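You operate a simulated robot arm through the tools that you are given. There is no shell and no other tool.

The job below is to be done with a simulated two-armed robot. You get a single attempt, and the scene is never put back.

JOB
Lock the wooden turntable, fit the orange sherd dry and clip both its seams.
Fine: the sherd waits in the sand box; use no glue.

Only the result counts: the job must be done as asked and must still hold three seconds after the hand-in. Knocking over, shifting, dropping, spilling or breaking anything else fails it.

ROBOT AND FRAMES
Two 7-joint arms with fingered hands on one trunk that stands fixed in place. Base frame: the origin is at the foot of the trunk, x ahead of it, y to its left, z up; the work surface is at about z = 745. Units: mm, rad, N and s.
The left shoulder is at [50, 214, 869], the right one opposite. With the tool pointing down near the work surface each hand reaches from about 420 to 900 mm from the base axis, measured 20 degrees to its own side. Payload 3 kg a hand.
The tool frame of a hand sits at the grasp point between the pads (the TCP): z along the fingers, y along the line on which they close. The tips reach 26 mm beyond it. The gripper opens to 132 mm; its body begins 73 mm behind the TCP. The gripper is a hand of 3 fingers: y runs from the thumb to the fingers, the wrist lies at [0, 0, -229] in the tool frame, and closing takes about 1.5 s.
Orientation is told as [roll, pitch, yaw] about the base's x, y, z axes, in that order, counted from this pose: with the fingers straight down and closing along the base's y, the tool's x points along the base's -x, its y along +y and its z along -z.

CONTROLS
- The arms move only by the tool play_rows. It takes "left_moves", "right_moves" or both (then of equal length, played together; a hand with none holds still); each is a list of rows, each an object of numbers (a shift or turn left out is 0, a gripper value left out holds the last): "tx", "ty", "tz": the shift along the base's x, y, z in mm; "wx", "wy", "wz": the turn, a rotation vector about the base's x, y, z in rad; "claw": the finger opening in mm, from 0 to 132. In form: [{"tx": .., "ty": .., "tz": .., "wx": .., "wy": .., "wz": .., "claw": ..}, ...]. A call has 1 to 20 rows; each row shifts and turns the commanded pose from where the row before left it. A row lasts 0.2 s, in which the tool goes at most 50 mm and 0.15 rad; a call with a longer step from one row to the next is refused whole, and so is a gripper value outside its range. A pose out of reach is approached as far as the arm can. The call stops where the force on the tool passes 40 N (or 10 N more than at its start, if that is more) or the arm is blocked; 0.2 s more then pass. Each finger travels about 72 mm/s and halts on what it meets, pressing with about 28 N; the grip force reading is that of the motor and also rises with nothing between the fingers. The clock runs only during rows and for 0.2 s after the last one: add rows that do not move to give the fingers time. It gives the time, the measured TCP pose, the force on the tool (base axes), the opening and the grip force at its end, in the units of the frame above (readings bear some noise), with the torque about the TCP (base axes, N m) and any sound that the robot's microphone picked up.
- Cameras (640 x 400 px; columns grow to the right, rows downward): "scene" is now at [29.6, -22.8, 1492.3]; the picture's right is [-0.28, -0.96, 0.00], its down [-0.70, 0.20, -0.69] and it looks along [0.66, -0.19, -0.73] (base axes); focal length 266 px, centre (320, 200). "left" rides on the left gripper at [-62, 3, -92] in its tool frame; the picture's right is [-0.05, -1.00, 0.00], its down [0.83, -0.04, -0.56] and it looks along [0.55, -0.03, 0.83] (tool axes); focal length 230 px, centre (320, 200). "right" rides on the right gripper at [61, 3, -92] in its tool frame; the picture's right is [-0.05, 1.00, 0.00], its down [-0.83, -0.04, -0.56] and it looks along [-0.55, -0.03, 0.83] (tool axes); focal length 230 px, centre (320, 200). There is no depth. A picture from a camera that has moved, and an enlarged one, comes with that camera's place and axes in the base frame and with its lens.
- grab_frame(camera): a new picture of that camera. The clock stands still meanwhile.
- grasp_type(shape, hand): the hand has 3 fingers and takes this shape, open, in about a second: jaw (thumb against the fingers, like two jaws); tri (thumb and two fingers); tip (a fingertip pinch); poke (one finger out to press); point (the index stretched); flat (the hand flat); cup (the hand cupped); fist (a fist). The gripper value then closes the fingers along that shape, each until it touches; the sizes above hold for jaw. It gives what a move gives, with no picture.
- pan_tilt(pan, tilt): turns the head with the scene camera to pan (to the left, within 1.501 rad either way) and tilt (down, from -0.506 to 1.204), counted from straight ahead of the robot. It gives what a move gives.
- enlarge(camera, box): a new picture of the part [left, top, right, bottom] of that camera's present view, enlarged. The clock stands still meanwhile.
- hand_in(): hands the job in; it is judged then, once.

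Places have to be worked out from the pictures, the camera data and where the tool is seen. Open the grippers and draw the arms clear of the work before you hand the job in, unless the task says otherwise.

The tools are called after "Call:" as name(argument=value, ...) on one line, values as JSON. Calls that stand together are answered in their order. play_rows: Moves the arms, as the interface text tells. Its arguments: {"type":"object","properties":{"left_moves":{"type":"array","items":{"type":"object","properties":{"tx":{"type":"number"},"ty":{"type":"number"},"tz":{"type":"number"},"wx":{"type":"number"},"wy":{"type":"number"},"wz":{"type":"number"},"claw":{"type":"number"}}}},"right_moves":{"type":"array","items":{"type":"object","properties":{"tx":{"type":"number"},"ty":{"type":"number"},"tz":{"type":"number"},"wx":{"type":"number"},"wy":{"type":"number"},"wz":{"type":"number"},"claw":{"type":"number"}}}}},"required":[]} The other tools are called the same way: grasp_type (shape, hand) gives the hand a shape; pan_tilt (pan, tilt) turns the head that bears the scene camera; grab_frame (camera) takes a picture; enlarge (camera, box) takes an enlarged picture of a part of a camera's view; hand_in () hands the job in.

At the start:

```text
clock: 0.0
left_position: [436.5, -3.5, 1236.8]
left_tcp_rot: [0.001, -0.001, -0.434]
left_wrist_force: [0.1, -0.5, -0.6]
left_ft_torque: [-0.02, 0.0, -0.03]
left_width: 132.0
left_grip_force: 0.1
left_shape: jaw
right_position: [352.0, -400.6, 1253.2]
right_tcp_rot: [0.001, -0.001, -0.436]
right_wrist_force: [0.0, -0.3, 0.3]
right_ft_torque: [0.01, -0.02, -0.03]
right_width: 132.1
right_grip_force: 0.0
right_shape: jaw
head pan, tilt (commanded): [-0.281, 0.815]
```

scene: 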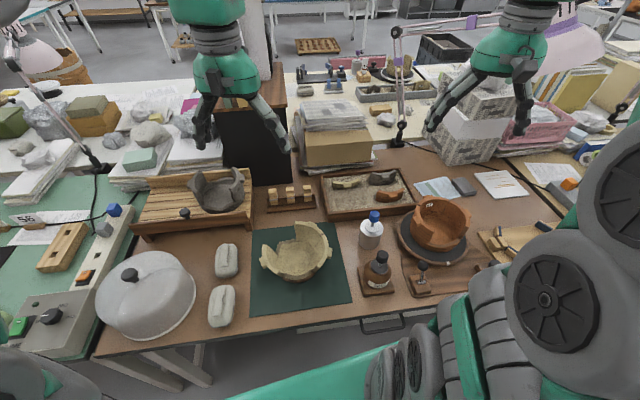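
right: 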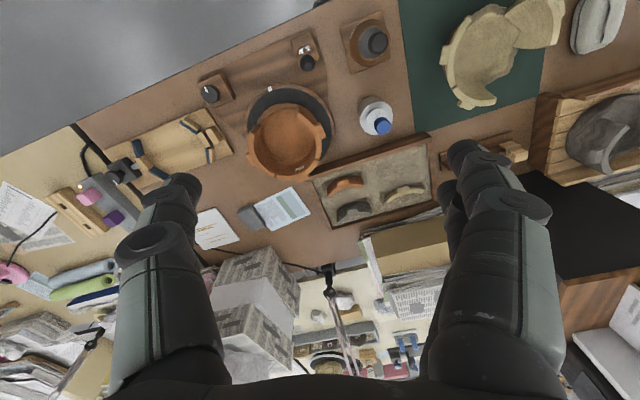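
left: 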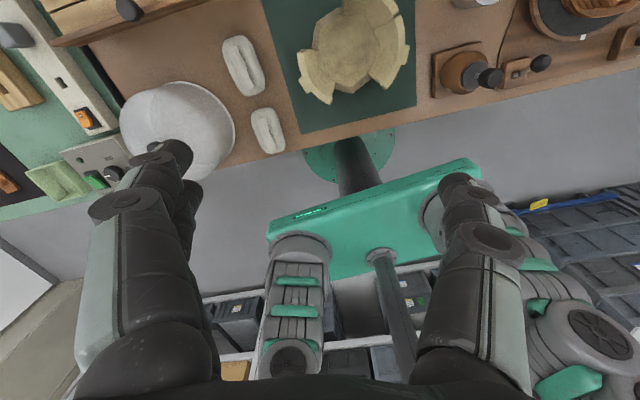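

I start by looking closer at the scene to identify the turntable, the sherd, and the clips.

Call:
enlarge(camera="scene", box=[320, 150, 560, 300])

Call:
enlarge(camera="right", box=[60, 20, 340, 195])

Call:
enlarge(camera="right", box=[280, 100, 540, 262])

Call:
enlarge(camera="scene", box=[120, 150, 360, 300])

```text
2.67 times, centred on (440, 225) of scene
camera zoom: at [29.6, -22.8, 1492.3], right [-0.28, -0.96, 0.0], down [-0.7, 0.2, -0.69], along [0.66, -0.19, -0.73], focal length 710 px, centre (0, 133)
```

zoom: 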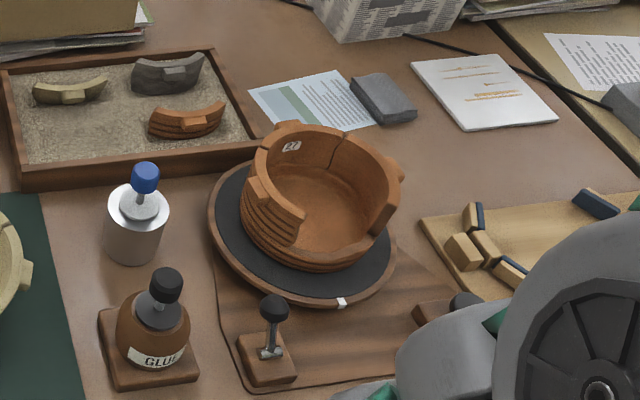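

```text
2.29 times, centred on (200, 108) of right
camera zoom: at [298.2, -371.7, 1345.0], right [0.47, 0.88, 0.0], down [0.73, -0.39, 0.56], along [0.49, -0.26, -0.83], focal length 526 px, centre (594, 411)
```

zoom: 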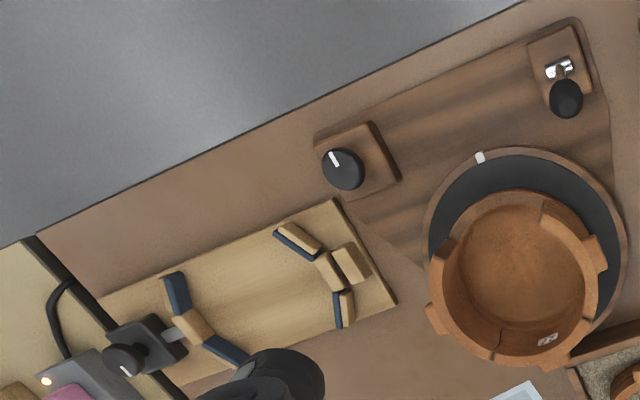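

```text
2.46 times, centred on (410, 181) of right
camera zoom: at [298.2, -371.7, 1345.0], right [0.47, 0.88, 0.0], down [0.73, -0.39, 0.56], along [0.49, -0.26, -0.83], focal length 566 px, centre (98, 247)
```

zoom: 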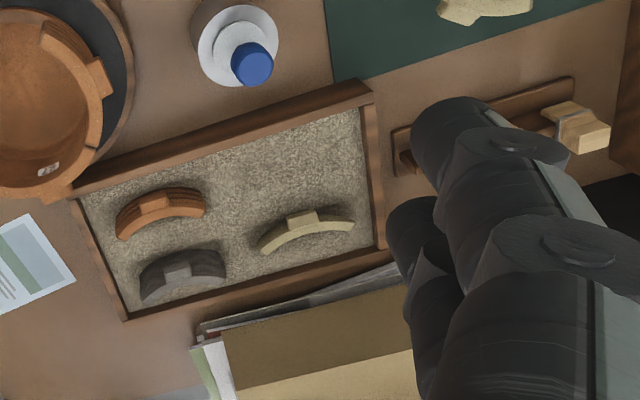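

```text
2.67 times, centred on (240, 225) of scene
camera zoom: at [29.6, -22.8, 1492.3], right [-0.28, -0.96, 0.0], down [-0.7, 0.2, -0.69], along [0.66, -0.19, -0.73], focal length 710 px, centre (533, 133)
```

zoom: 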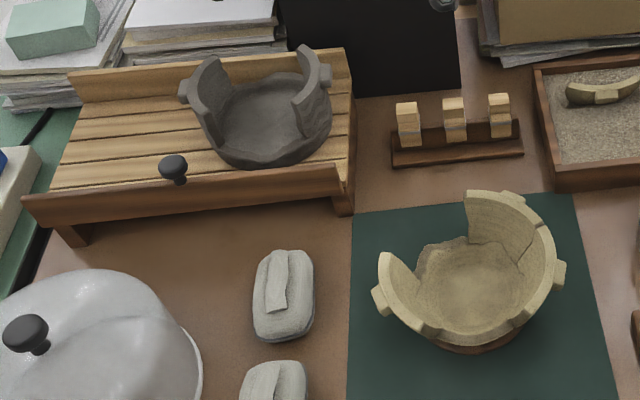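

The turntable is near (412,-512), with a lever on its front-left corner and a dial on its right. The sherd is near (628,-466) and the clip rack near (719,-108). I'll turn the head to see the turntable better.

Call:
pan_tilt(pan=-0.75, tilt=0.95)

Call:
grab_frame(camera="scene")

```text
clock: 0.9
left_position: [436.5, -3.3, 1237.1]
left_tcp_rot: [0.0, 0.0, -0.436]
left_wrist_force: [-0.6, -0.1, 0.6]
left_ft_torque: [0.01, -0.01, 0.01]
left_width: 132.0
left_grip_force: 0.1
left_shape: jaw
right_position: [351.9, -400.5, 1253.0]
right_tcp_rot: [0.0, 0.0, -0.435]
right_wrist_force: [-0.2, -0.7, 0.4]
right_ft_torque: [-0.01, 0.0, 0.03]
right_width: 131.9
right_grip_force: 0.0
right_shape: jaw
head pan, tilt (commanded): [-0.75, 0.949]
```

```text
taken
camera scene: at [6.0, -50.2, 1482.0], right [-0.68, -0.73, 0.0], down [-0.59, 0.55, -0.58], along [0.43, -0.4, -0.81], focal length 266 px, centre (320, 200)
```

scene: 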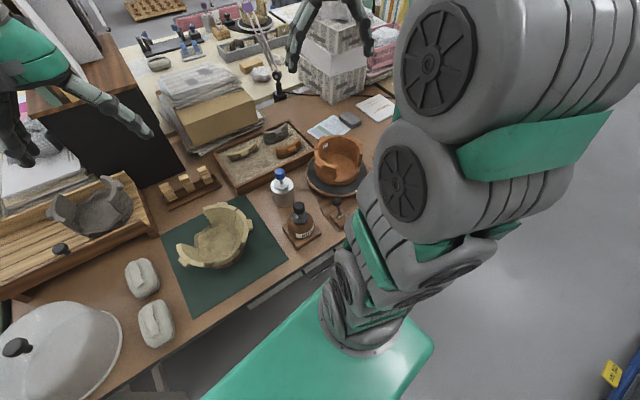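

The right arm blocks the head's view, so I pan back and lower the right hand to look at the turntable with its camera.

Call:
play_rows(right_moves=[{"tx": -9, "ty": -7, "tz": -40}, {"tx": -9, "ty": -7, "tz": -40}, {"tx": -9, "ty": -7, "tz": -40}, {"tx": -9, "ty": -7, "tz": -40}, {"tx": -9, "ty": -7, "tz": -40}, {"tx": -9, "ty": -7, "tz": -40}])

Call:
grab_frame(camera="right")

Call:
pan_tilt(pan=-0.4, tilt=0.9)

Call:
grab_frame(camera="scene")

```text
clock: 2.3
left_position: [436.1, -2.5, 1236.0]
left_tcp_rot: [0.0, 0.001, -0.434]
left_wrist_force: [0.3, -0.4, -0.3]
left_ft_torque: [0.0, -0.04, 0.03]
left_width: 132.0
left_grip_force: 0.1
left_shape: jaw
right_position: [297.8, -443.0, 1009.9]
right_tcp_rot: [0.001, -0.002, -0.435]
right_wrist_force: [-0.1, -0.2, 0.7]
right_ft_torque: [0.0, 0.04, 0.02]
right_width: 132.0
right_grip_force: 0.0
right_shape: jaw
head pan, tilt (commanded): [-0.75, 0.949]
```

```text
taken
camera right: at [243.7, -414.5, 1101.2], right [0.47, 0.88, 0.0], down [0.73, -0.39, 0.56], along [0.49, -0.26, -0.83], focal length 230 px, centre (320, 200)
```

right: 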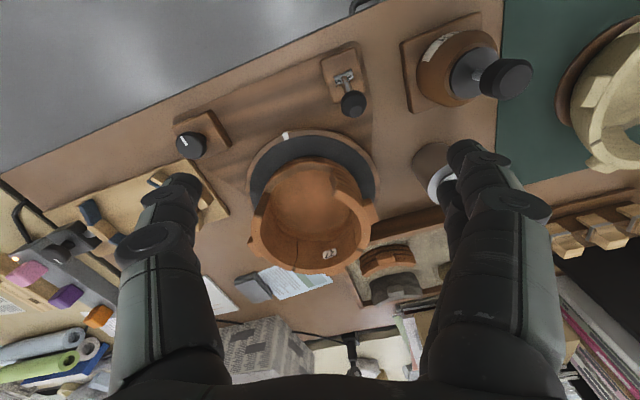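

```text
clock: 3.1
left_position: [434.8, -3.2, 1235.5]
left_tcp_rot: [0.001, 0.0, -0.434]
left_wrist_force: [-0.5, -0.1, -0.2]
left_ft_torque: [0.02, -0.01, -0.01]
left_width: 132.1
left_grip_force: 0.0
left_shape: jaw
right_position: [298.6, -443.8, 1009.4]
right_tcp_rot: [-0.001, 0.001, -0.435]
right_wrist_force: [0.5, -0.4, 0.5]
right_ft_torque: [-0.01, -0.05, -0.01]
right_width: 131.9
right_grip_force: 0.2
right_shape: jaw
head pan, tilt (commanded): [-0.4, 0.901]
```

```text
taken
camera scene: at [22.3, -30.0, 1485.6], right [-0.39, -0.92, 0.0], down [-0.72, 0.31, -0.62], along [0.57, -0.24, -0.78], focal length 266 px, centre (320, 200)
```

scene: 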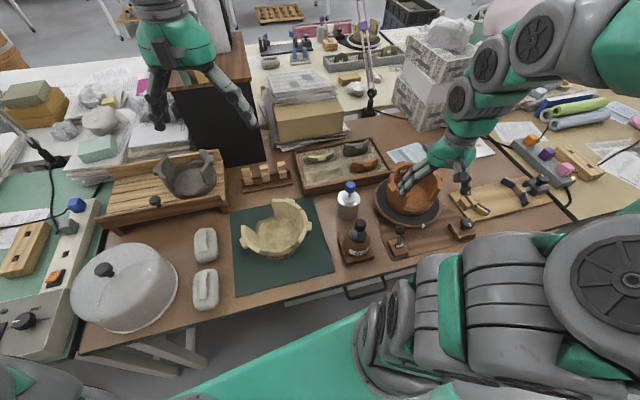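

Call:
enlarge(camera="right", box=[160, 30, 400, 180])

Call:
enlarge(camera="right", box=[220, 120, 460, 300])

Call:
enlarge(camera="scene", box=[360, 150, 520, 270])

```text
2.67 times, centred on (280, 105) of right
camera zoom: at [243.7, -414.6, 1102.0], right [0.47, 0.88, 0.0], down [0.73, -0.39, 0.56], along [0.49, -0.26, -0.83], focal length 614 px, centre (427, 453)
```

zoom: 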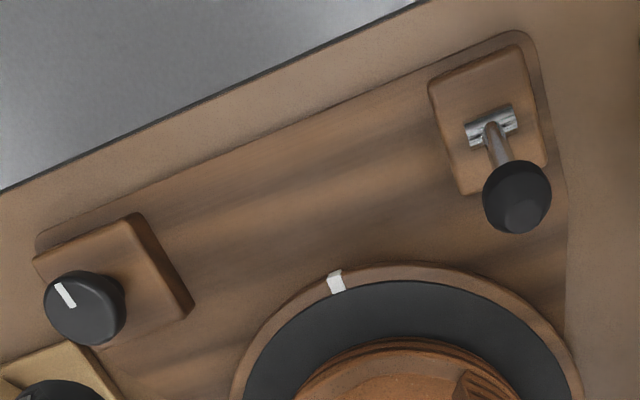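

```text
2.22 times, centred on (340, 210) of right
camera zoom: at [243.7, -414.6, 1102.0], right [0.47, 0.88, 0.0], down [0.73, -0.39, 0.56], along [0.49, -0.26, -0.83], focal length 511 px, centre (276, 178)
```

zoom: 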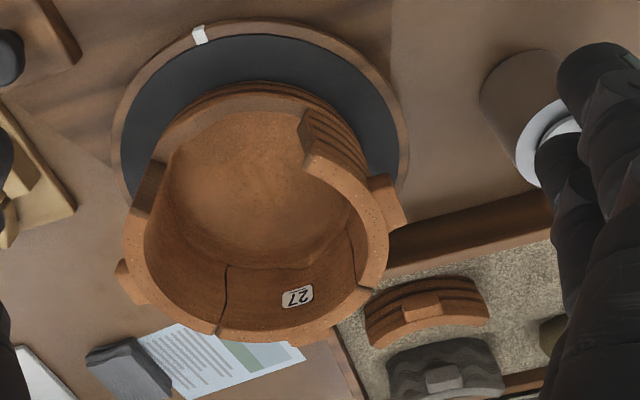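

```text
3.33 times, centred on (440, 210) of scene
camera zoom: at [22.3, -30.0, 1485.6], right [-0.39, -0.92, 0.0], down [-0.72, 0.31, -0.62], along [0.57, -0.24, -0.78], focal length 887 px, centre (-80, 167)
```

zoom: 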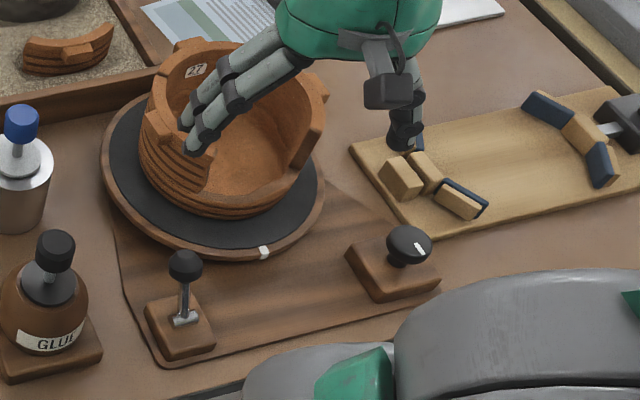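

The lever hinge is about (291,-403,767) with its ball at (313,-406,821), and the pot's gap faces the robot. I zoom in on the lever and dial for markings.

Call:
enlarge(camera="right", box=[310, 35, 390, 125])

Call:
enlarge(camera="right", box=[160, 100, 240, 170])

Call:
enlarge(camera="scene", box=[380, 205, 480, 270])

Call:
enlarge(camera="scene", box=[440, 130, 600, 230])

Call:
enlarge(camera="scene", box=[220, 130, 400, 240])

Call:
enlarge(camera="scene", box=[240, 0, 440, 125])

```text
4.44 times, centred on (350, 80) of right
camera zoom: at [243.7, -414.6, 1102.0], right [0.47, 0.88, 0.0], down [0.73, -0.39, 0.56], along [0.49, -0.26, -0.83], focal length 1022 px, centre (187, 733)
```

zoom: 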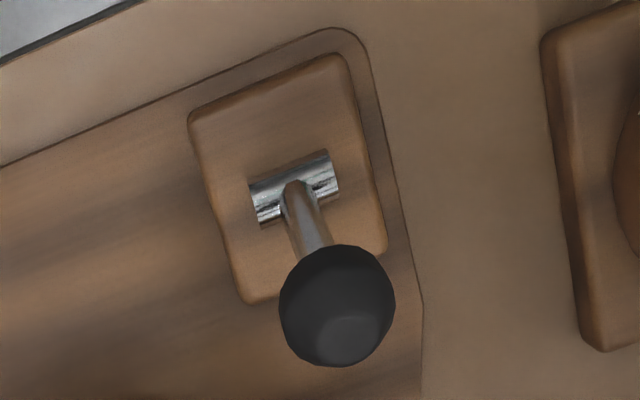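

```text
5.71 times, centred on (200, 135) of right
camera zoom: at [243.7, -414.6, 1102.0], right [0.47, 0.88, 0.0], down [0.73, -0.39, 0.56], along [0.49, -0.26, -0.83], focal length 1315 px, centre (1006, 571)
```

zoom: 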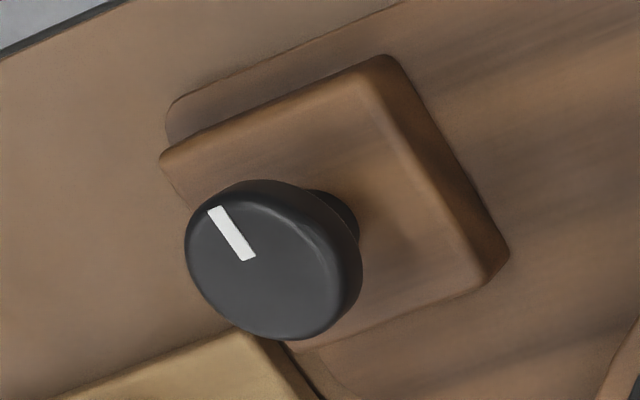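

```text
6.15 times, centred on (430, 238) of scene
camera zoom: at [22.3, -30.0, 1485.6], right [-0.39, -0.92, 0.0], down [-0.72, 0.31, -0.62], along [0.57, -0.24, -0.78], focal length 1637 px, centre (-357, -31)
```

zoom: 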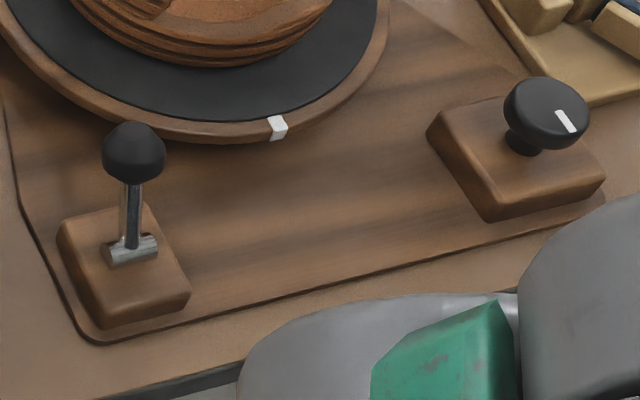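

```text
4.00 times, centred on (520, 180) of scene
camera zoom: at [22.3, -30.0, 1485.6], right [-0.39, -0.92, 0.0], down [-0.72, 0.31, -0.62], along [0.57, -0.24, -0.78], focal length 1064 px, centre (-480, 280)
```

zoom: 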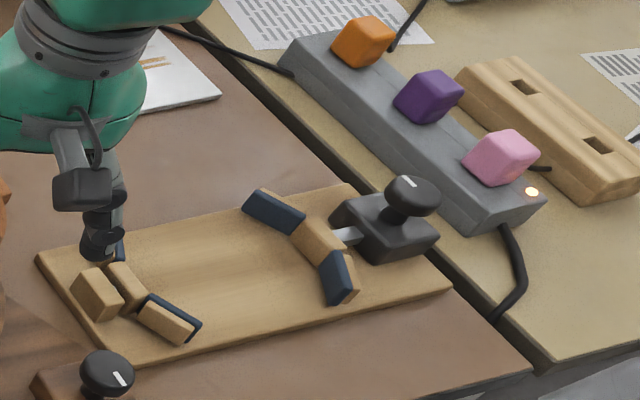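

```text
3.56 times, centred on (310, 185) of scene
camera zoom: at [22.3, -30.0, 1485.6], right [-0.39, -0.92, 0.0], down [-0.72, 0.31, -0.62], along [0.57, -0.24, -0.78], focal length 946 px, centre (356, 253)
```

zoom: 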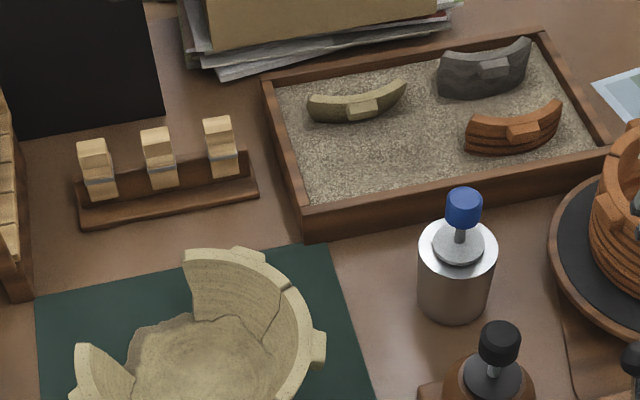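

```text
3.20 times, centred on (340, 62) of scene
camera zoom: at [22.3, -30.0, 1485.6], right [-0.39, -0.92, 0.0], down [-0.72, 0.31, -0.62], along [0.57, -0.24, -0.78], focal length 851 px, centre (256, 640)
```

zoom: 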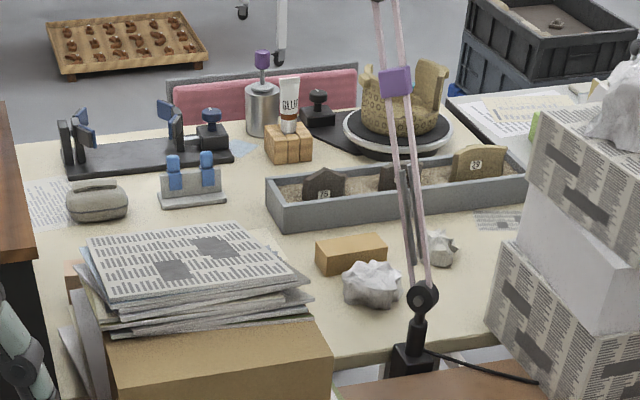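

The background bench has a separate metal turntable, so the wooden one here is the target, with a hinged lever (likely the lock) and a dial. I move the right hand over the sand box for a close look at the sherd and clips.

Call:
play_rows(right_moves=[{"tx": 30, "ty": 8, "tz": 10}, {"tx": 40, "ty": 8}, {"tx": 40, "ty": 8}, {"tx": 40, "ty": 8}, {"tx": 40, "ty": 8}, {"tx": 20, "ty": 4, "tz": -10}])

Call:
grab_frame(camera="right")

Call:
grab_frame(camera="scene")

```text
clock: 4.5
left_position: [436.7, -2.3, 1236.4]
left_tcp_rot: [0.0, 0.0, -0.435]
left_wrist_force: [0.3, 0.2, 0.4]
left_ft_torque: [-0.01, -0.04, -0.01]
left_width: 131.9
left_grip_force: 0.0
left_shape: jaw
right_position: [507.0, -398.7, 1011.0]
right_tcp_rot: [0.0, 0.0, -0.434]
right_wrist_force: [0.0, 0.5, 0.1]
right_ft_torque: [0.01, 0.04, 0.01]
right_width: 131.9
right_grip_force: 0.0
right_shape: jaw
head pan, tilt (commanded): [-0.4, 0.901]
```

```text
taken
camera right: at [452.9, -369.9, 1103.3], right [0.47, 0.88, 0.0], down [0.73, -0.39, 0.56], along [0.49, -0.26, -0.83], focal length 230 px, centre (320, 200)
```

right: 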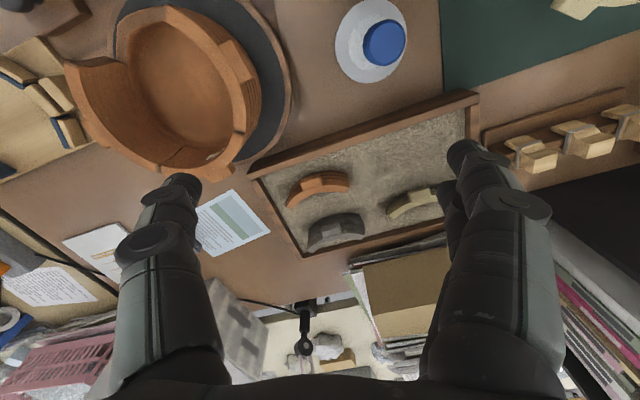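

```text
taken
camera scene: at [22.4, -30.0, 1485.6], right [-0.39, -0.92, 0.0], down [-0.72, 0.3, -0.62], along [0.57, -0.24, -0.78], focal length 266 px, centre (320, 200)
```

scene: 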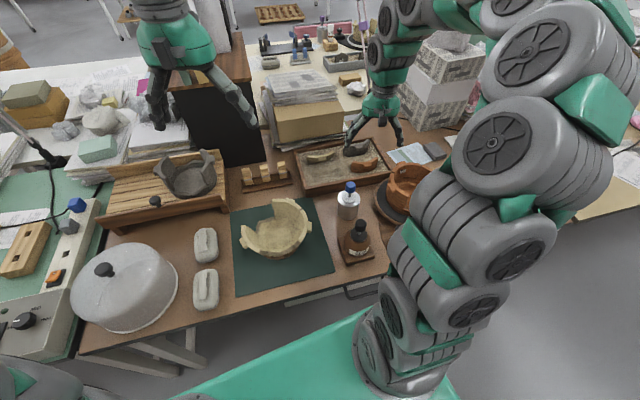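

Call:
enlarge(camera="right", box=[260, 140, 400, 260])

Call:
enlarge(camera="right", box=[460, 80, 640, 190])

Call:
enlarge(camera="right", box=[60, 0, 300, 190])

Call:
enlarge(camera="scene", box=[230, 150, 300, 200])

```text
3.33 times, centred on (330, 200) of right
camera zoom: at [452.9, -369.9, 1103.3], right [0.47, 0.88, 0.0], down [0.73, -0.39, 0.56], along [0.49, -0.26, -0.83], focal length 767 px, centre (287, 200)
```

zoom: 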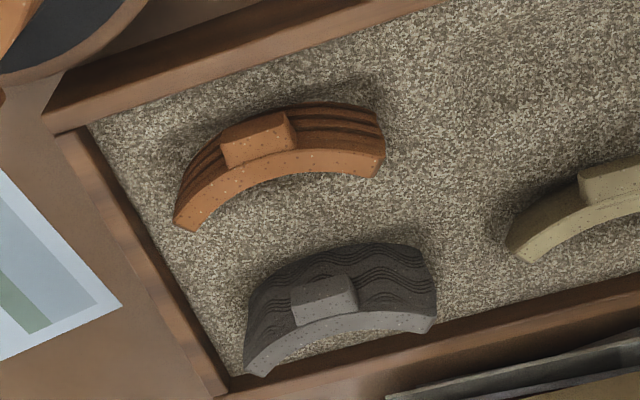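

```text
3.56 times, centred on (550, 135) of right
camera zoom: at [452.9, -369.9, 1103.3], right [0.47, 0.88, 0.0], down [0.73, -0.39, 0.56], along [0.49, -0.26, -0.83], focal length 818 px, centre (-498, 431)
```

zoom: 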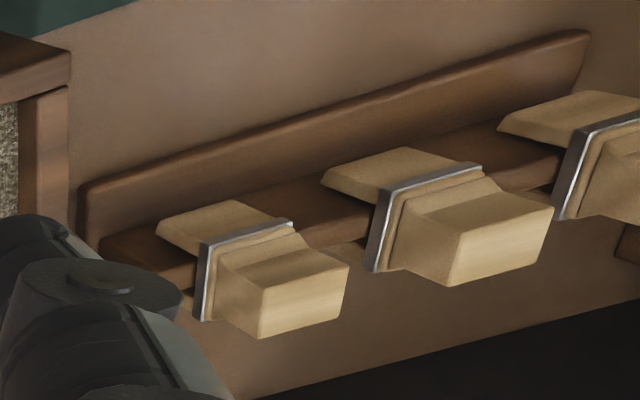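

```text
2.11 times, centred on (180, 95) of right
camera zoom: at [452.9, -369.9, 1103.3], right [0.47, 0.88, 0.0], down [0.73, -0.39, 0.56], along [0.49, -0.26, -0.83], focal length 484 px, centre (615, 421)
```

zoom: 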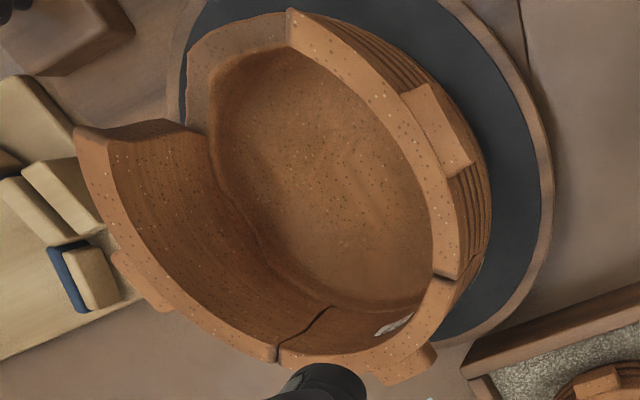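

```text
8.00 times, centred on (265, 175) of scene
camera zoom: at [22.4, -30.0, 1485.6], right [-0.39, -0.92, 0.0], down [-0.72, 0.3, -0.62], along [0.57, -0.24, -0.78], focal length 2128 px, centre (760, 400)
```

zoom: 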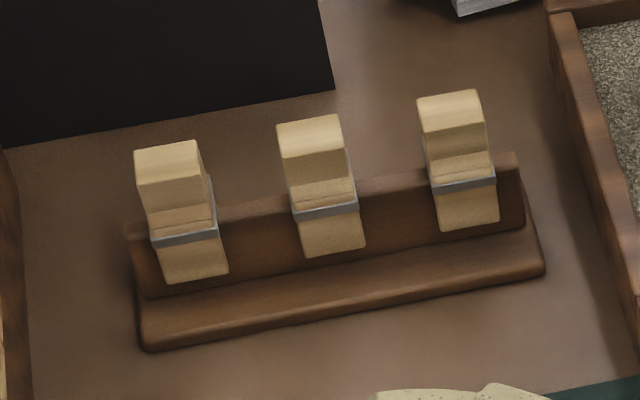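

The sherd stands convex side toward the robot, its lug at the top of its outer face. Before that comes the lock: I bring the right hand above the lever ball (about 313,-406,821) with the fingers part open.

Call:
play_rows(right_moves=[{"tx": -40, "ty": -1, "tz": -10, "claw": 80}, {"tx": -40, "ty": -1, "tz": -15}, {"tx": -40, "ty": -2, "tz": -15}, {"tx": -40, "ty": -2, "tz": -20}, {"tx": -34, "ty": -1, "tz": -20}, {"tz": -20}, {"tz": -10}, {}])

Call:
grab_frame(camera="right")

Call:
enlarge(camera="scene", box=[340, 160, 500, 270])

```text
clock: 6.3
left_position: [436.1, -1.7, 1237.0]
left_tcp_rot: [0.0, 0.0, -0.435]
left_wrist_force: [0.1, -0.3, -0.6]
left_ft_torque: [-0.01, 0.0, 0.0]
left_width: 131.8
left_grip_force: 0.0
left_shape: jaw
right_position: [315.0, -406.2, 902.9]
right_tcp_rot: [0.001, 0.001, -0.437]
right_wrist_force: [0.7, -0.8, 0.1]
right_ft_torque: [0.0, 0.04, 0.03]
right_width: 80.4
right_grip_force: 0.1
right_shape: jaw
head pan, tilt (commanded): [-0.4, 0.901]
```

```text
taken
camera right: at [261.1, -377.6, 995.0], right [0.47, 0.88, 0.0], down [0.73, -0.39, 0.56], along [0.49, -0.26, -0.83], focal length 230 px, centre (320, 200)
```

right: 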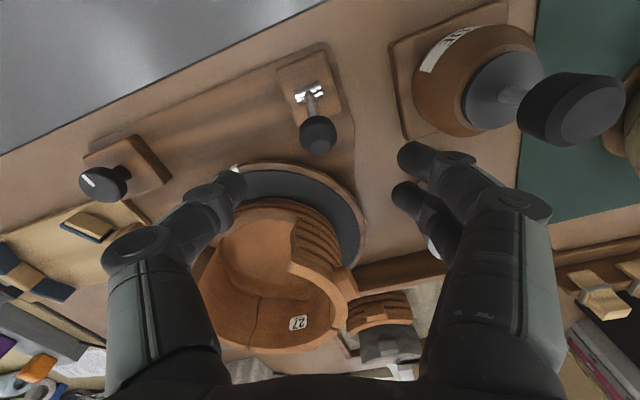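

```text
3.64 times, centred on (420, 215) of scene
camera zoom: at [22.3, -30.0, 1485.6], right [-0.39, -0.92, 0.0], down [-0.72, 0.3, -0.62], along [0.57, -0.24, -0.78], focal length 968 px, centre (-44, 146)
```

zoom: 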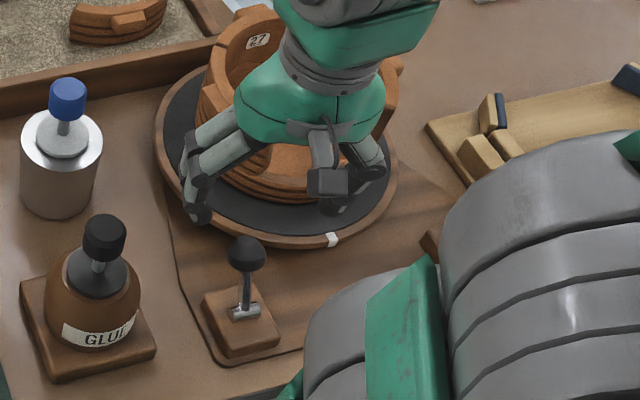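

The ball is at about (311,-404,821), right under the open fingers. I descend so the fingers straddle it.

Call:
play_rows(right_moves=[{"tx": -3, "ty": 2, "tz": -20}, {"tz": -20}, {"tz": -20}, {"tz": -18}, {}])

Call:
grab_frame(camera="right")

Call:
enlarge(camera="scene", box=[340, 160, 500, 270])

```text
clock: 7.5
left_position: [436.5, -3.0, 1237.0]
left_tcp_rot: [0.0, 0.0, -0.434]
left_wrist_force: [0.2, 0.0, -0.5]
left_ft_torque: [0.03, 0.01, -0.05]
left_width: 131.8
left_grip_force: 0.0
left_shape: jaw
right_position: [320.2, -406.6, 849.3]
right_tcp_rot: [0.0, 0.004, -0.434]
right_wrist_force: [0.2, -0.6, 0.5]
right_ft_torque: [-0.02, 0.02, -0.01]
right_width: 80.5
right_grip_force: 0.1
right_shape: jaw
right hand out of reach, approached as far as the arm can: row 2, 3, 4
head pan, tilt (commanded): [-0.4, 0.901]
```

```text
taken
camera right: at [266.9, -378.5, 940.7], right [0.47, 0.88, 0.0], down [0.74, -0.39, 0.55], along [0.49, -0.26, -0.83], focal length 230 px, centre (320, 200)
```

right: 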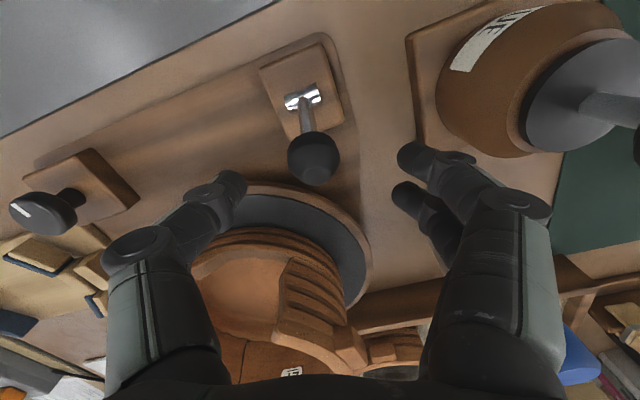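

```text
3.64 times, centred on (420, 215) of scene
camera zoom: at [22.3, -30.0, 1485.6], right [-0.39, -0.92, 0.0], down [-0.72, 0.3, -0.62], along [0.57, -0.24, -0.78], focal length 968 px, centre (-44, 146)
```

zoom: 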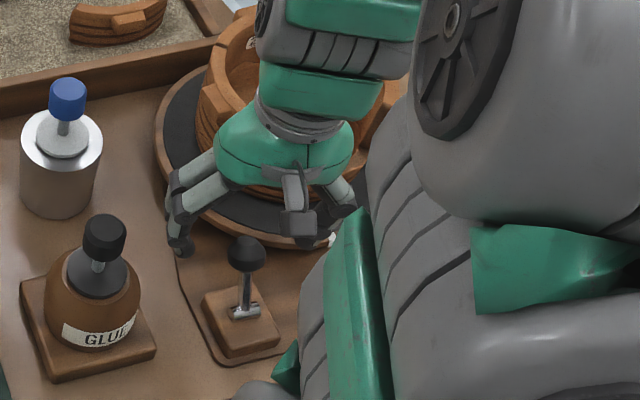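

The straight-down pose is too close to the shoulder to go lower. I go back up and tilt the fingers toward the robot (wrist further out) to gain reach.

Call:
play_rows(right_moves=[{"tz": 25}, {"tz": 25}, {"tz": 25, "wy": 0.1}, {"wy": 0.14}, {"wy": 0.14}, {"wy": 0.14}, {}])

Call:
grab_frame(camera="right")

Call:
enlarge(camera="scene", box=[340, 130, 500, 270])

```text
clock: 9.1
left_position: [436.7, -2.0, 1235.9]
left_tcp_rot: [0.0, 0.001, -0.434]
left_wrist_force: [-0.2, -0.1, 0.4]
left_ft_torque: [0.0, 0.04, 0.0]
left_width: 132.3
left_grip_force: 0.1
left_shape: jaw
right_position: [318.8, -407.1, 923.3]
right_tcp_rot: [-0.237, 0.467, -0.493]
right_wrist_force: [-0.3, -0.1, 0.6]
right_ft_torque: [-0.02, -0.01, -0.02]
right_width: 80.3
right_grip_force: 0.1
right_shape: jaw
head pan, tilt (commanded): [-0.4, 0.901]
```

```text
taken
camera right: at [318.9, -377.9, 1030.8], right [0.41, 0.88, -0.23], down [0.91, -0.39, 0.12], along [0.01, -0.26, -0.97], focal length 230 px, centre (320, 200)
```

right: 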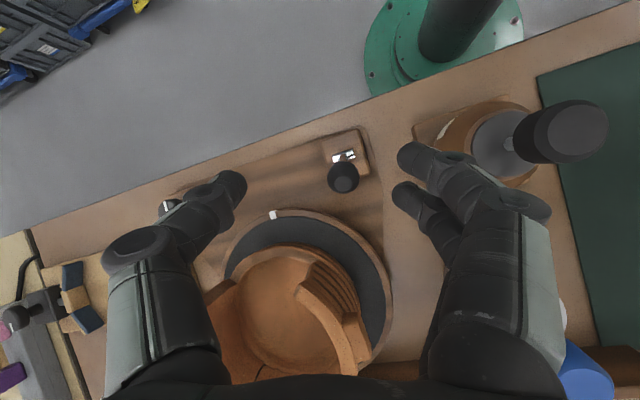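

```text
2.86 times, centred on (420, 200) of scene
camera zoom: at [22.3, -30.0, 1485.6], right [-0.39, -0.92, 0.0], down [-0.72, 0.3, -0.62], along [0.57, -0.24, -0.78], focal length 760 px, centre (34, 200)
```

zoom: 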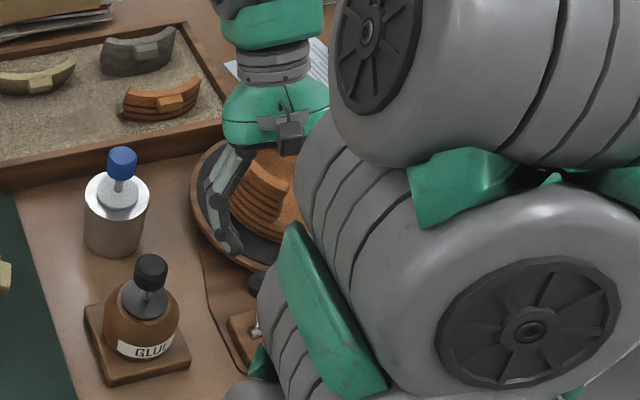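

The tilt works and the ball is at about (311,-406,821). I descend with the tilted hand so the fingers straddle the ball.

Call:
play_rows(right_moves=[{"tx": -5, "ty": 1, "tz": -20}, {"tx": -2, "tz": -20}, {"tz": -20}, {"tz": -20}, {"tz": -18}, {}])

Call:
grab_frame(camera="right")

Call:
grab_frame(camera="scene")

```text
clock: 10.5
left_position: [435.7, -2.8, 1236.7]
left_tcp_rot: [0.0, 0.0, -0.434]
left_wrist_force: [-0.4, 0.6, -0.4]
left_ft_torque: [0.01, 0.01, 0.02]
left_width: 132.0
left_grip_force: 0.0
left_shape: jaw
right_position: [314.9, -406.6, 827.2]
right_tcp_rot: [-0.237, 0.465, -0.492]
right_wrist_force: [-0.8, 0.2, 0.4]
right_ft_torque: [0.01, 0.0, -0.02]
right_width: 80.4
right_grip_force: 0.0
right_shape: jaw
head pan, tilt (commanded): [-0.4, 0.901]
```

```text
taken
camera right: at [312.9, -378.4, 934.0], right [0.41, 0.88, -0.23], down [0.91, -0.39, 0.12], along [0.01, -0.26, -0.97], focal length 230 px, centre (320, 200)
```

right: 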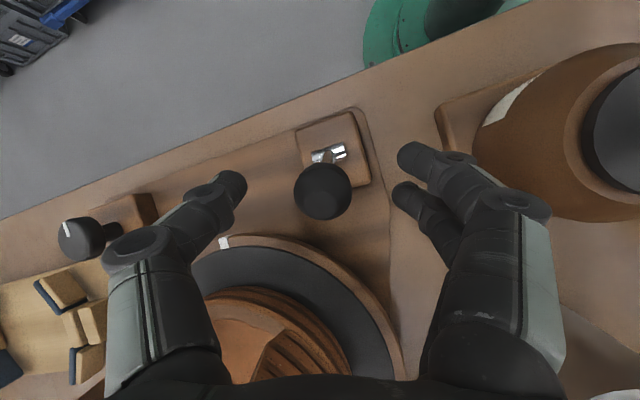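

```text
taken
camera scene: at [22.3, -30.0, 1485.6], right [-0.39, -0.92, 0.0], down [-0.72, 0.3, -0.62], along [0.57, -0.24, -0.78], focal length 266 px, centre (320, 200)
```

scene: 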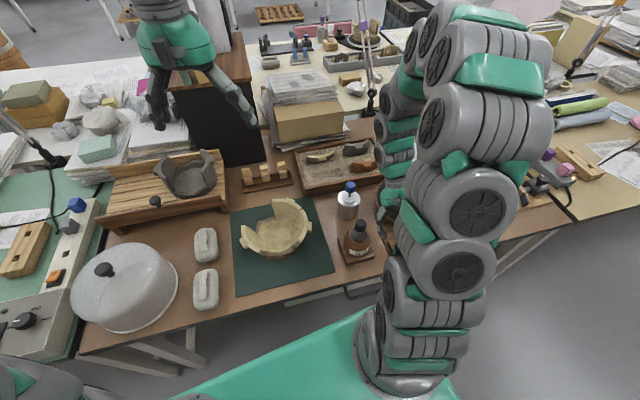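

The ball is centred between the fingers (image centre = TCP). I close gently on it.

Call:
play_rows(right_moves=[{"claw": 20}, {}, {}, {}, {}, {}])

Call:
grab_frame(camera="right")

```text
clock: 11.9
left_position: [437.4, -3.7, 1236.4]
left_tcp_rot: [0.0, 0.0, -0.434]
left_wrist_force: [-0.2, -0.2, 0.1]
left_ft_torque: [-0.02, 0.01, 0.0]
left_width: 132.1
left_grip_force: 0.0
left_shape: jaw
right_position: [313.1, -406.4, 826.9]
right_tcp_rot: [-0.238, 0.469, -0.493]
right_wrist_force: [-0.5, -1.3, 0.5]
right_ft_torque: [-0.04, -0.01, 0.03]
right_width: 20.9
right_grip_force: 0.2
right_shape: jaw
head pan, tilt (commanded): [-0.4, 0.901]
```

```text
taken
camera right: at [312.7, -378.3, 934.1], right [0.41, 0.88, -0.23], down [0.91, -0.39, 0.12], along [0.01, -0.26, -0.97], focal length 230 px, centre (320, 200)
```

right: 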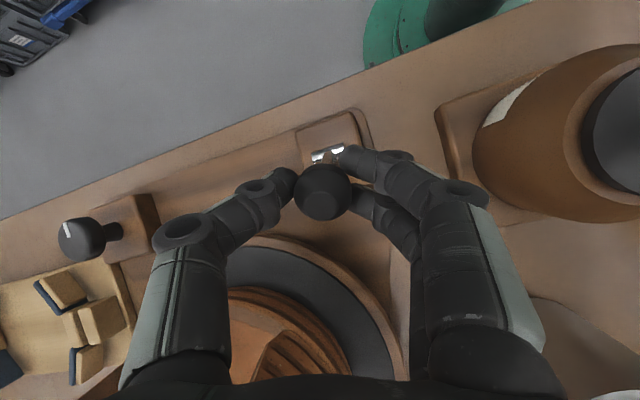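

The fingers reached 21 mm without pressing yet. I close further to get hold of the ball/stem.

Call:
play_rows(right_moves=[{"claw": 8}, {}, {}, {"claw": 0}, {}, {}])

Call:
grab_frame(camera="right")

```text
clock: 13.3
left_position: [436.3, -3.1, 1235.5]
left_tcp_rot: [-0.001, -0.001, -0.435]
left_wrist_force: [-0.3, -0.1, -0.9]
left_ft_torque: [-0.03, 0.01, 0.03]
left_width: 131.9
left_grip_force: 0.2
left_shape: jaw
right_position: [314.4, -407.3, 828.3]
right_tcp_rot: [-0.237, 0.467, -0.491]
right_wrist_force: [-8.5, -1.0, -15.3]
right_ft_torque: [0.03, -0.02, 0.02]
right_width: 15.5
right_grip_force: 28.2
right_shape: jaw
head pan, tilt (commanded): [-0.4, 0.901]
```

```text
taken
camera right: at [312.5, -378.3, 934.0], right [0.41, 0.88, -0.23], down [0.91, -0.39, 0.12], along [0.01, -0.26, -0.97], focal length 230 px, centre (320, 200)
```

right: 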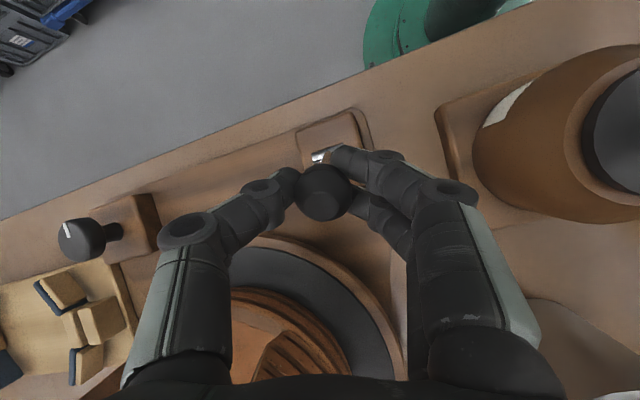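

The grip is firm at 28 N. I now swing the lever toward the robot (-x) in small steps and watch the force.

Call:
play_rows(right_moves=[{"tx": -5, "tz": 1.5}, {"tx": -5, "tz": 1}, {"tx": -5, "tz": 0.5}, {"tx": -5}, {}])

Call:
grab_frame(camera="right")

```text
clock: 14.5
left_position: [436.1, -3.5, 1236.2]
left_tcp_rot: [0.001, 0.0, -0.434]
left_wrist_force: [-0.4, -0.8, 0.3]
left_ft_torque: [-0.02, 0.01, -0.01]
left_width: 132.0
left_grip_force: 0.0
left_shape: jaw
right_position: [292.1, -406.7, 829.3]
right_tcp_rot: [-0.236, 0.467, -0.492]
right_wrist_force: [6.0, 3.2, -15.4]
right_ft_torque: [0.03, -0.47, -0.15]
right_width: 14.9
right_grip_force: 27.9
right_shape: jaw
head pan, tilt (commanded): [-0.4, 0.901]
```

```text
taken
camera right: at [291.5, -377.6, 936.4], right [0.41, 0.88, -0.23], down [0.91, -0.39, 0.12], along [0.01, -0.26, -0.97], focal length 230 px, centre (320, 200)
```

right: 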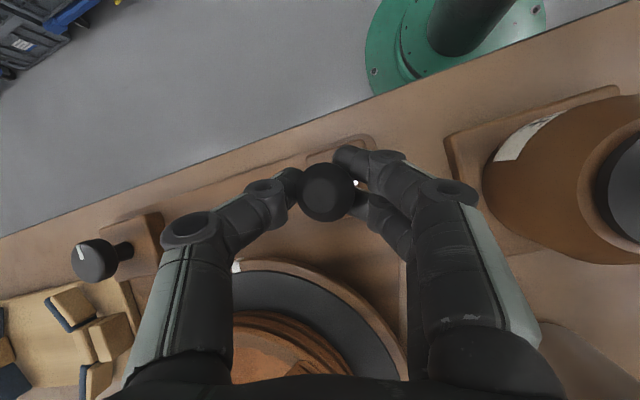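

The lever follows, now roughly vertical with little force. I keep swinging it over.

Call:
play_rows(right_moves=[{"tx": -5, "tz": -0.5}, {"tx": -5, "tz": -1}, {"tx": -5, "tz": -1.5}, {"tx": -5, "tz": -2}, {}])

Call:
grab_frame(camera="right")

```text
clock: 15.7
left_position: [436.6, -3.2, 1236.8]
left_tcp_rot: [0.001, -0.002, -0.434]
left_wrist_force: [0.4, 0.1, 0.1]
left_ft_torque: [0.0, -0.03, 0.02]
left_width: 131.9
left_grip_force: 0.0
left_shape: jaw
right_position: [273.1, -406.3, 824.0]
right_tcp_rot: [-0.237, 0.467, -0.492]
right_wrist_force: [13.3, 9.4, -2.3]
right_ft_torque: [0.39, -0.71, -0.1]
right_width: 16.2
right_grip_force: 27.8
right_shape: jaw
head pan, tilt (commanded): [-0.4, 0.901]
```

```text
taken
camera right: at [271.4, -377.0, 930.8], right [0.41, 0.88, -0.23], down [0.91, -0.39, 0.12], along [0.01, -0.26, -0.97], focal length 230 px, centre (320, 200)
```

right: 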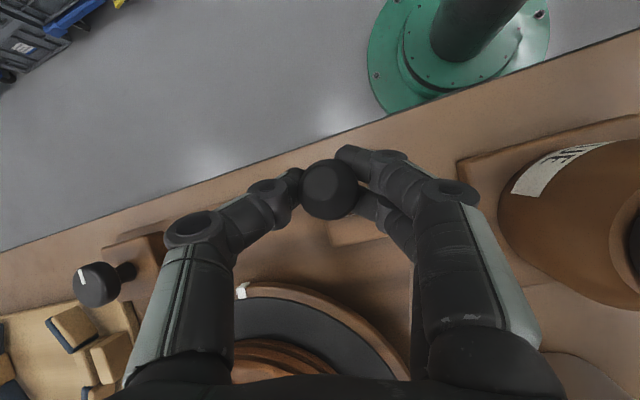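

Still moving with about 13 N. I continue along the arc in smaller steps to feel for the stop.

Call:
play_rows(right_moves=[{"tx": -4, "tz": -1.5}, {"tx": -4, "tz": -2}, {"tx": -4, "tz": -2.5}, {}])

Call:
grab_frame(camera="right")

```text
clock: 16.7
left_position: [435.5, -2.4, 1236.6]
left_tcp_rot: [0.001, 0.0, -0.437]
left_wrist_force: [-0.3, 0.5, -0.6]
left_ft_torque: [0.01, -0.04, -0.02]
left_width: 131.7
left_grip_force: 0.0
left_shape: jaw
right_position: [259.3, -406.4, 817.7]
right_tcp_rot: [-0.237, 0.468, -0.492]
right_wrist_force: [-0.7, 7.0, -1.5]
right_ft_torque: [0.05, 0.04, 0.12]
right_width: 8.8
right_grip_force: 27.8
right_shape: jaw
head pan, tilt (commanded): [-0.4, 0.901]
```

```text
taken
camera right: at [258.7, -376.7, 924.7], right [0.41, 0.88, -0.23], down [0.91, -0.39, 0.11], along [0.01, -0.26, -0.97], focal length 230 px, centre (320, 200)
```

right: 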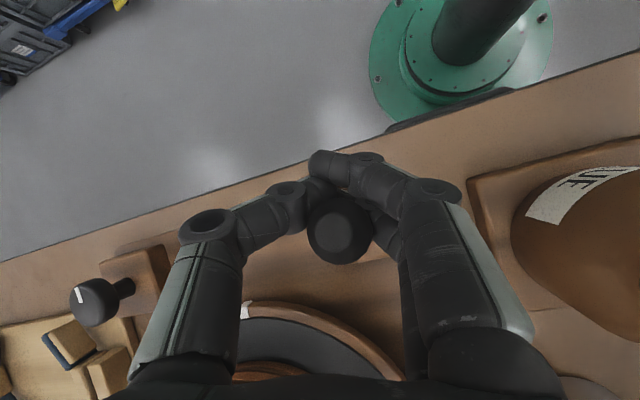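

The ball slipped out of the grip, so the lever has reached a stop with the ball near x=275. I open the fingers and retreat upward to inspect.

Call:
play_rows(right_moves=[{"claw": 80}, {}, {}, {}, {"tz": 20, "tx": 5}, {"tz": 25, "tx": 5}, {"tz": 30}, {"tz": 30}])

Call:
grab_frame(camera="right")

Call:
enlarge(camera="right", box=[140, 100, 420, 280])

```text
clock: 18.5
left_position: [435.7, -2.3, 1236.8]
left_tcp_rot: [0.001, 0.001, -0.434]
left_wrist_force: [0.0, 0.3, -0.3]
left_ft_torque: [0.02, -0.01, 0.03]
left_width: 131.9
left_grip_force: 0.1
left_shape: jaw
right_position: [271.2, -404.3, 925.9]
right_tcp_rot: [-0.237, 0.468, -0.493]
right_wrist_force: [-0.2, 0.6, -0.1]
right_ft_torque: [0.05, -0.01, -0.01]
right_width: 79.5
right_grip_force: 0.1
right_shape: jaw
head pan, tilt (commanded): [-0.4, 0.901]
```

```text
taken
camera right: at [269.7, -375.0, 1031.3], right [0.41, 0.88, -0.23], down [0.91, -0.39, 0.12], along [0.01, -0.26, -0.97], focal length 230 px, centre (320, 200)
```

right: 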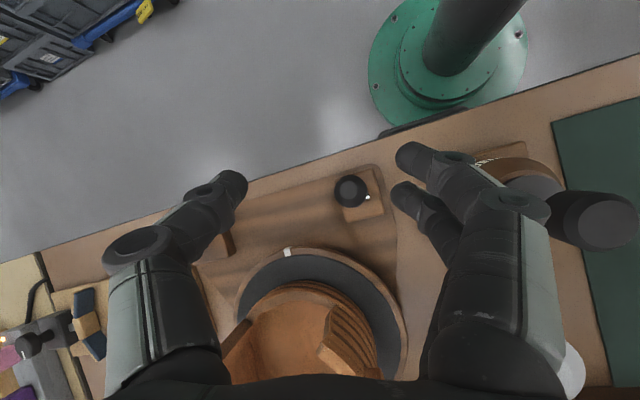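

```text
2.22 times, centred on (280, 190) of right
camera zoom: at [269.7, -375.0, 1031.3], right [0.41, 0.88, -0.23], down [0.91, -0.39, 0.12], along [0.01, -0.26, -0.97], focal length 511 px, centre (409, 222)
```

zoom: 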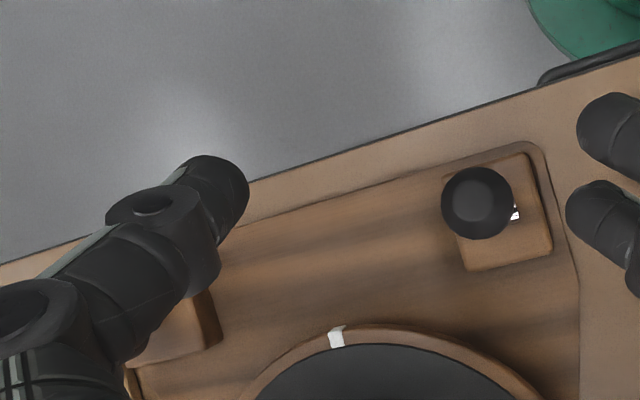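

The ball now sits at about x=276 (lever tilted ~15° toward the robot). To make sure it is fully thrown I'll push it further from behind with closed fingers and feel for a hard stop.

Call:
play_rows(right_moves=[{"tx": 30, "claw": 0}, {"tx": 30}, {}, {}, {"tx": 5, "ty": 3, "tz": -25}, {"tz": -25}, {"tz": -25}, {"tz": -13}, {}])

Call:
grab_frame(camera="right")

```text
clock: 20.5
left_position: [437.1, -3.3, 1236.7]
left_tcp_rot: [0.001, 0.0, -0.435]
left_wrist_force: [0.3, 0.2, 0.5]
left_ft_torque: [0.0, 0.0, 0.01]
left_width: 131.9
left_grip_force: 0.1
left_shape: jaw
right_position: [335.2, -402.5, 834.4]
right_tcp_rot: [-0.238, 0.466, -0.492]
right_wrist_force: [0.1, 0.1, -0.2]
right_ft_torque: [0.01, 0.03, -0.01]
right_width: 0.0
right_grip_force: 28.5
right_shape: jaw
head pan, tilt (commanded): [-0.4, 0.901]
```

```text
taken
camera right: at [334.4, -373.7, 942.2], right [0.41, 0.88, -0.23], down [0.91, -0.39, 0.12], along [0.01, -0.26, -0.97], focal length 230 px, centre (320, 200)
```

right: 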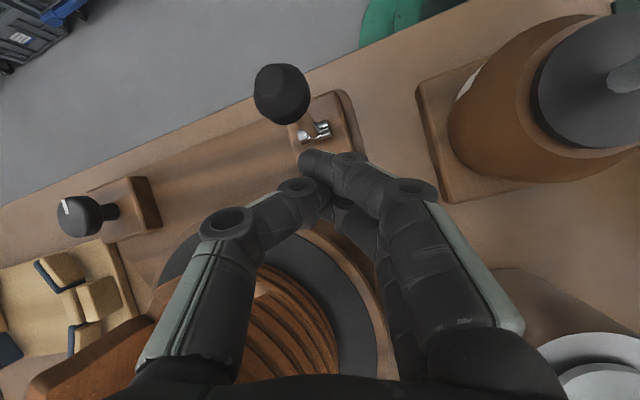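

The leading fingertip is at about (313,-404), ~12 mm behind the ball. I push slowly in -x.

Call:
play_rows(right_moves=[{"tx": -4}, {"tx": -4}, {"tx": -4}, {"tx": -3}, {"tx": -3}, {}])

Call:
grab_frame(camera="right")

```text
clock: 21.9
left_position: [437.6, -2.4, 1236.5]
left_tcp_rot: [-0.001, -0.001, -0.435]
left_wrist_force: [-0.4, 0.6, 0.0]
left_ft_torque: [-0.01, 0.02, 0.01]
left_width: 131.7
left_grip_force: 0.0
left_shape: jaw
right_position: [317.8, -402.5, 835.0]
right_tcp_rot: [-0.238, 0.468, -0.492]
right_wrist_force: [0.6, 0.7, 0.1]
right_ft_torque: [0.0, -0.02, 0.0]
right_width: 0.2
right_grip_force: 28.4
right_shape: jaw
head pan, tilt (commanded): [-0.4, 0.901]
```

```text
taken
camera right: at [316.3, -373.6, 941.9], right [0.41, 0.88, -0.23], down [0.91, -0.39, 0.12], along [0.01, -0.26, -0.97], focal length 230 px, centre (320, 200)
```

right: 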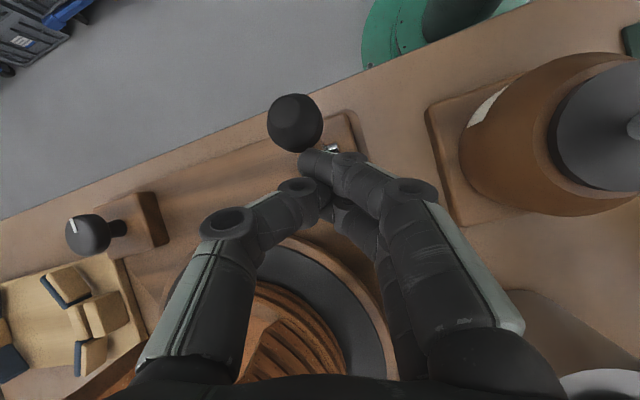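

Almost touching. I continue the slow push until contact force appears.

Call:
play_rows(right_moves=[{"tx": -3}, {"tx": -3}, {"tx": -2}, {"tx": -2}, {"tx": -2}, {}])

Call:
grab_frame(camera="right")

```text
clock: 23.3
left_position: [437.0, -2.4, 1236.1]
left_tcp_rot: [-0.001, -0.002, -0.434]
left_wrist_force: [0.7, 0.2, -0.2]
left_ft_torque: [-0.02, -0.01, 0.01]
left_width: 131.8
left_grip_force: 0.0
left_shape: jaw
right_position: [306.4, -402.1, 834.5]
right_tcp_rot: [-0.236, 0.467, -0.491]
right_wrist_force: [8.9, 0.7, 1.7]
right_ft_torque: [0.02, -0.08, -0.02]
right_width: 0.0
right_grip_force: 28.3
right_shape: jaw
head pan, tilt (commanded): [-0.4, 0.901]
```

```text
taken
camera right: at [304.6, -372.9, 941.9], right [0.41, 0.88, -0.23], down [0.91, -0.39, 0.12], along [0.01, -0.26, -0.97], focal length 230 px, centre (320, 200)
```

right: 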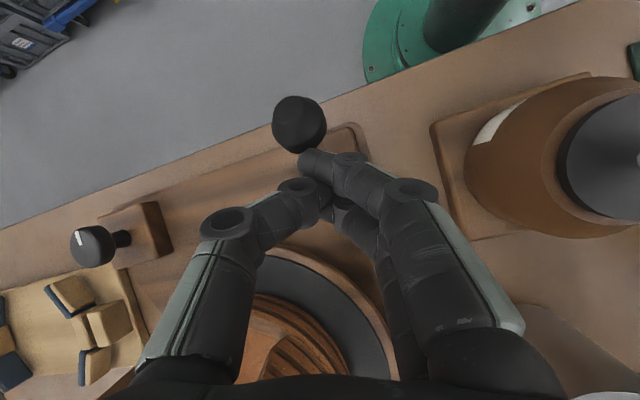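

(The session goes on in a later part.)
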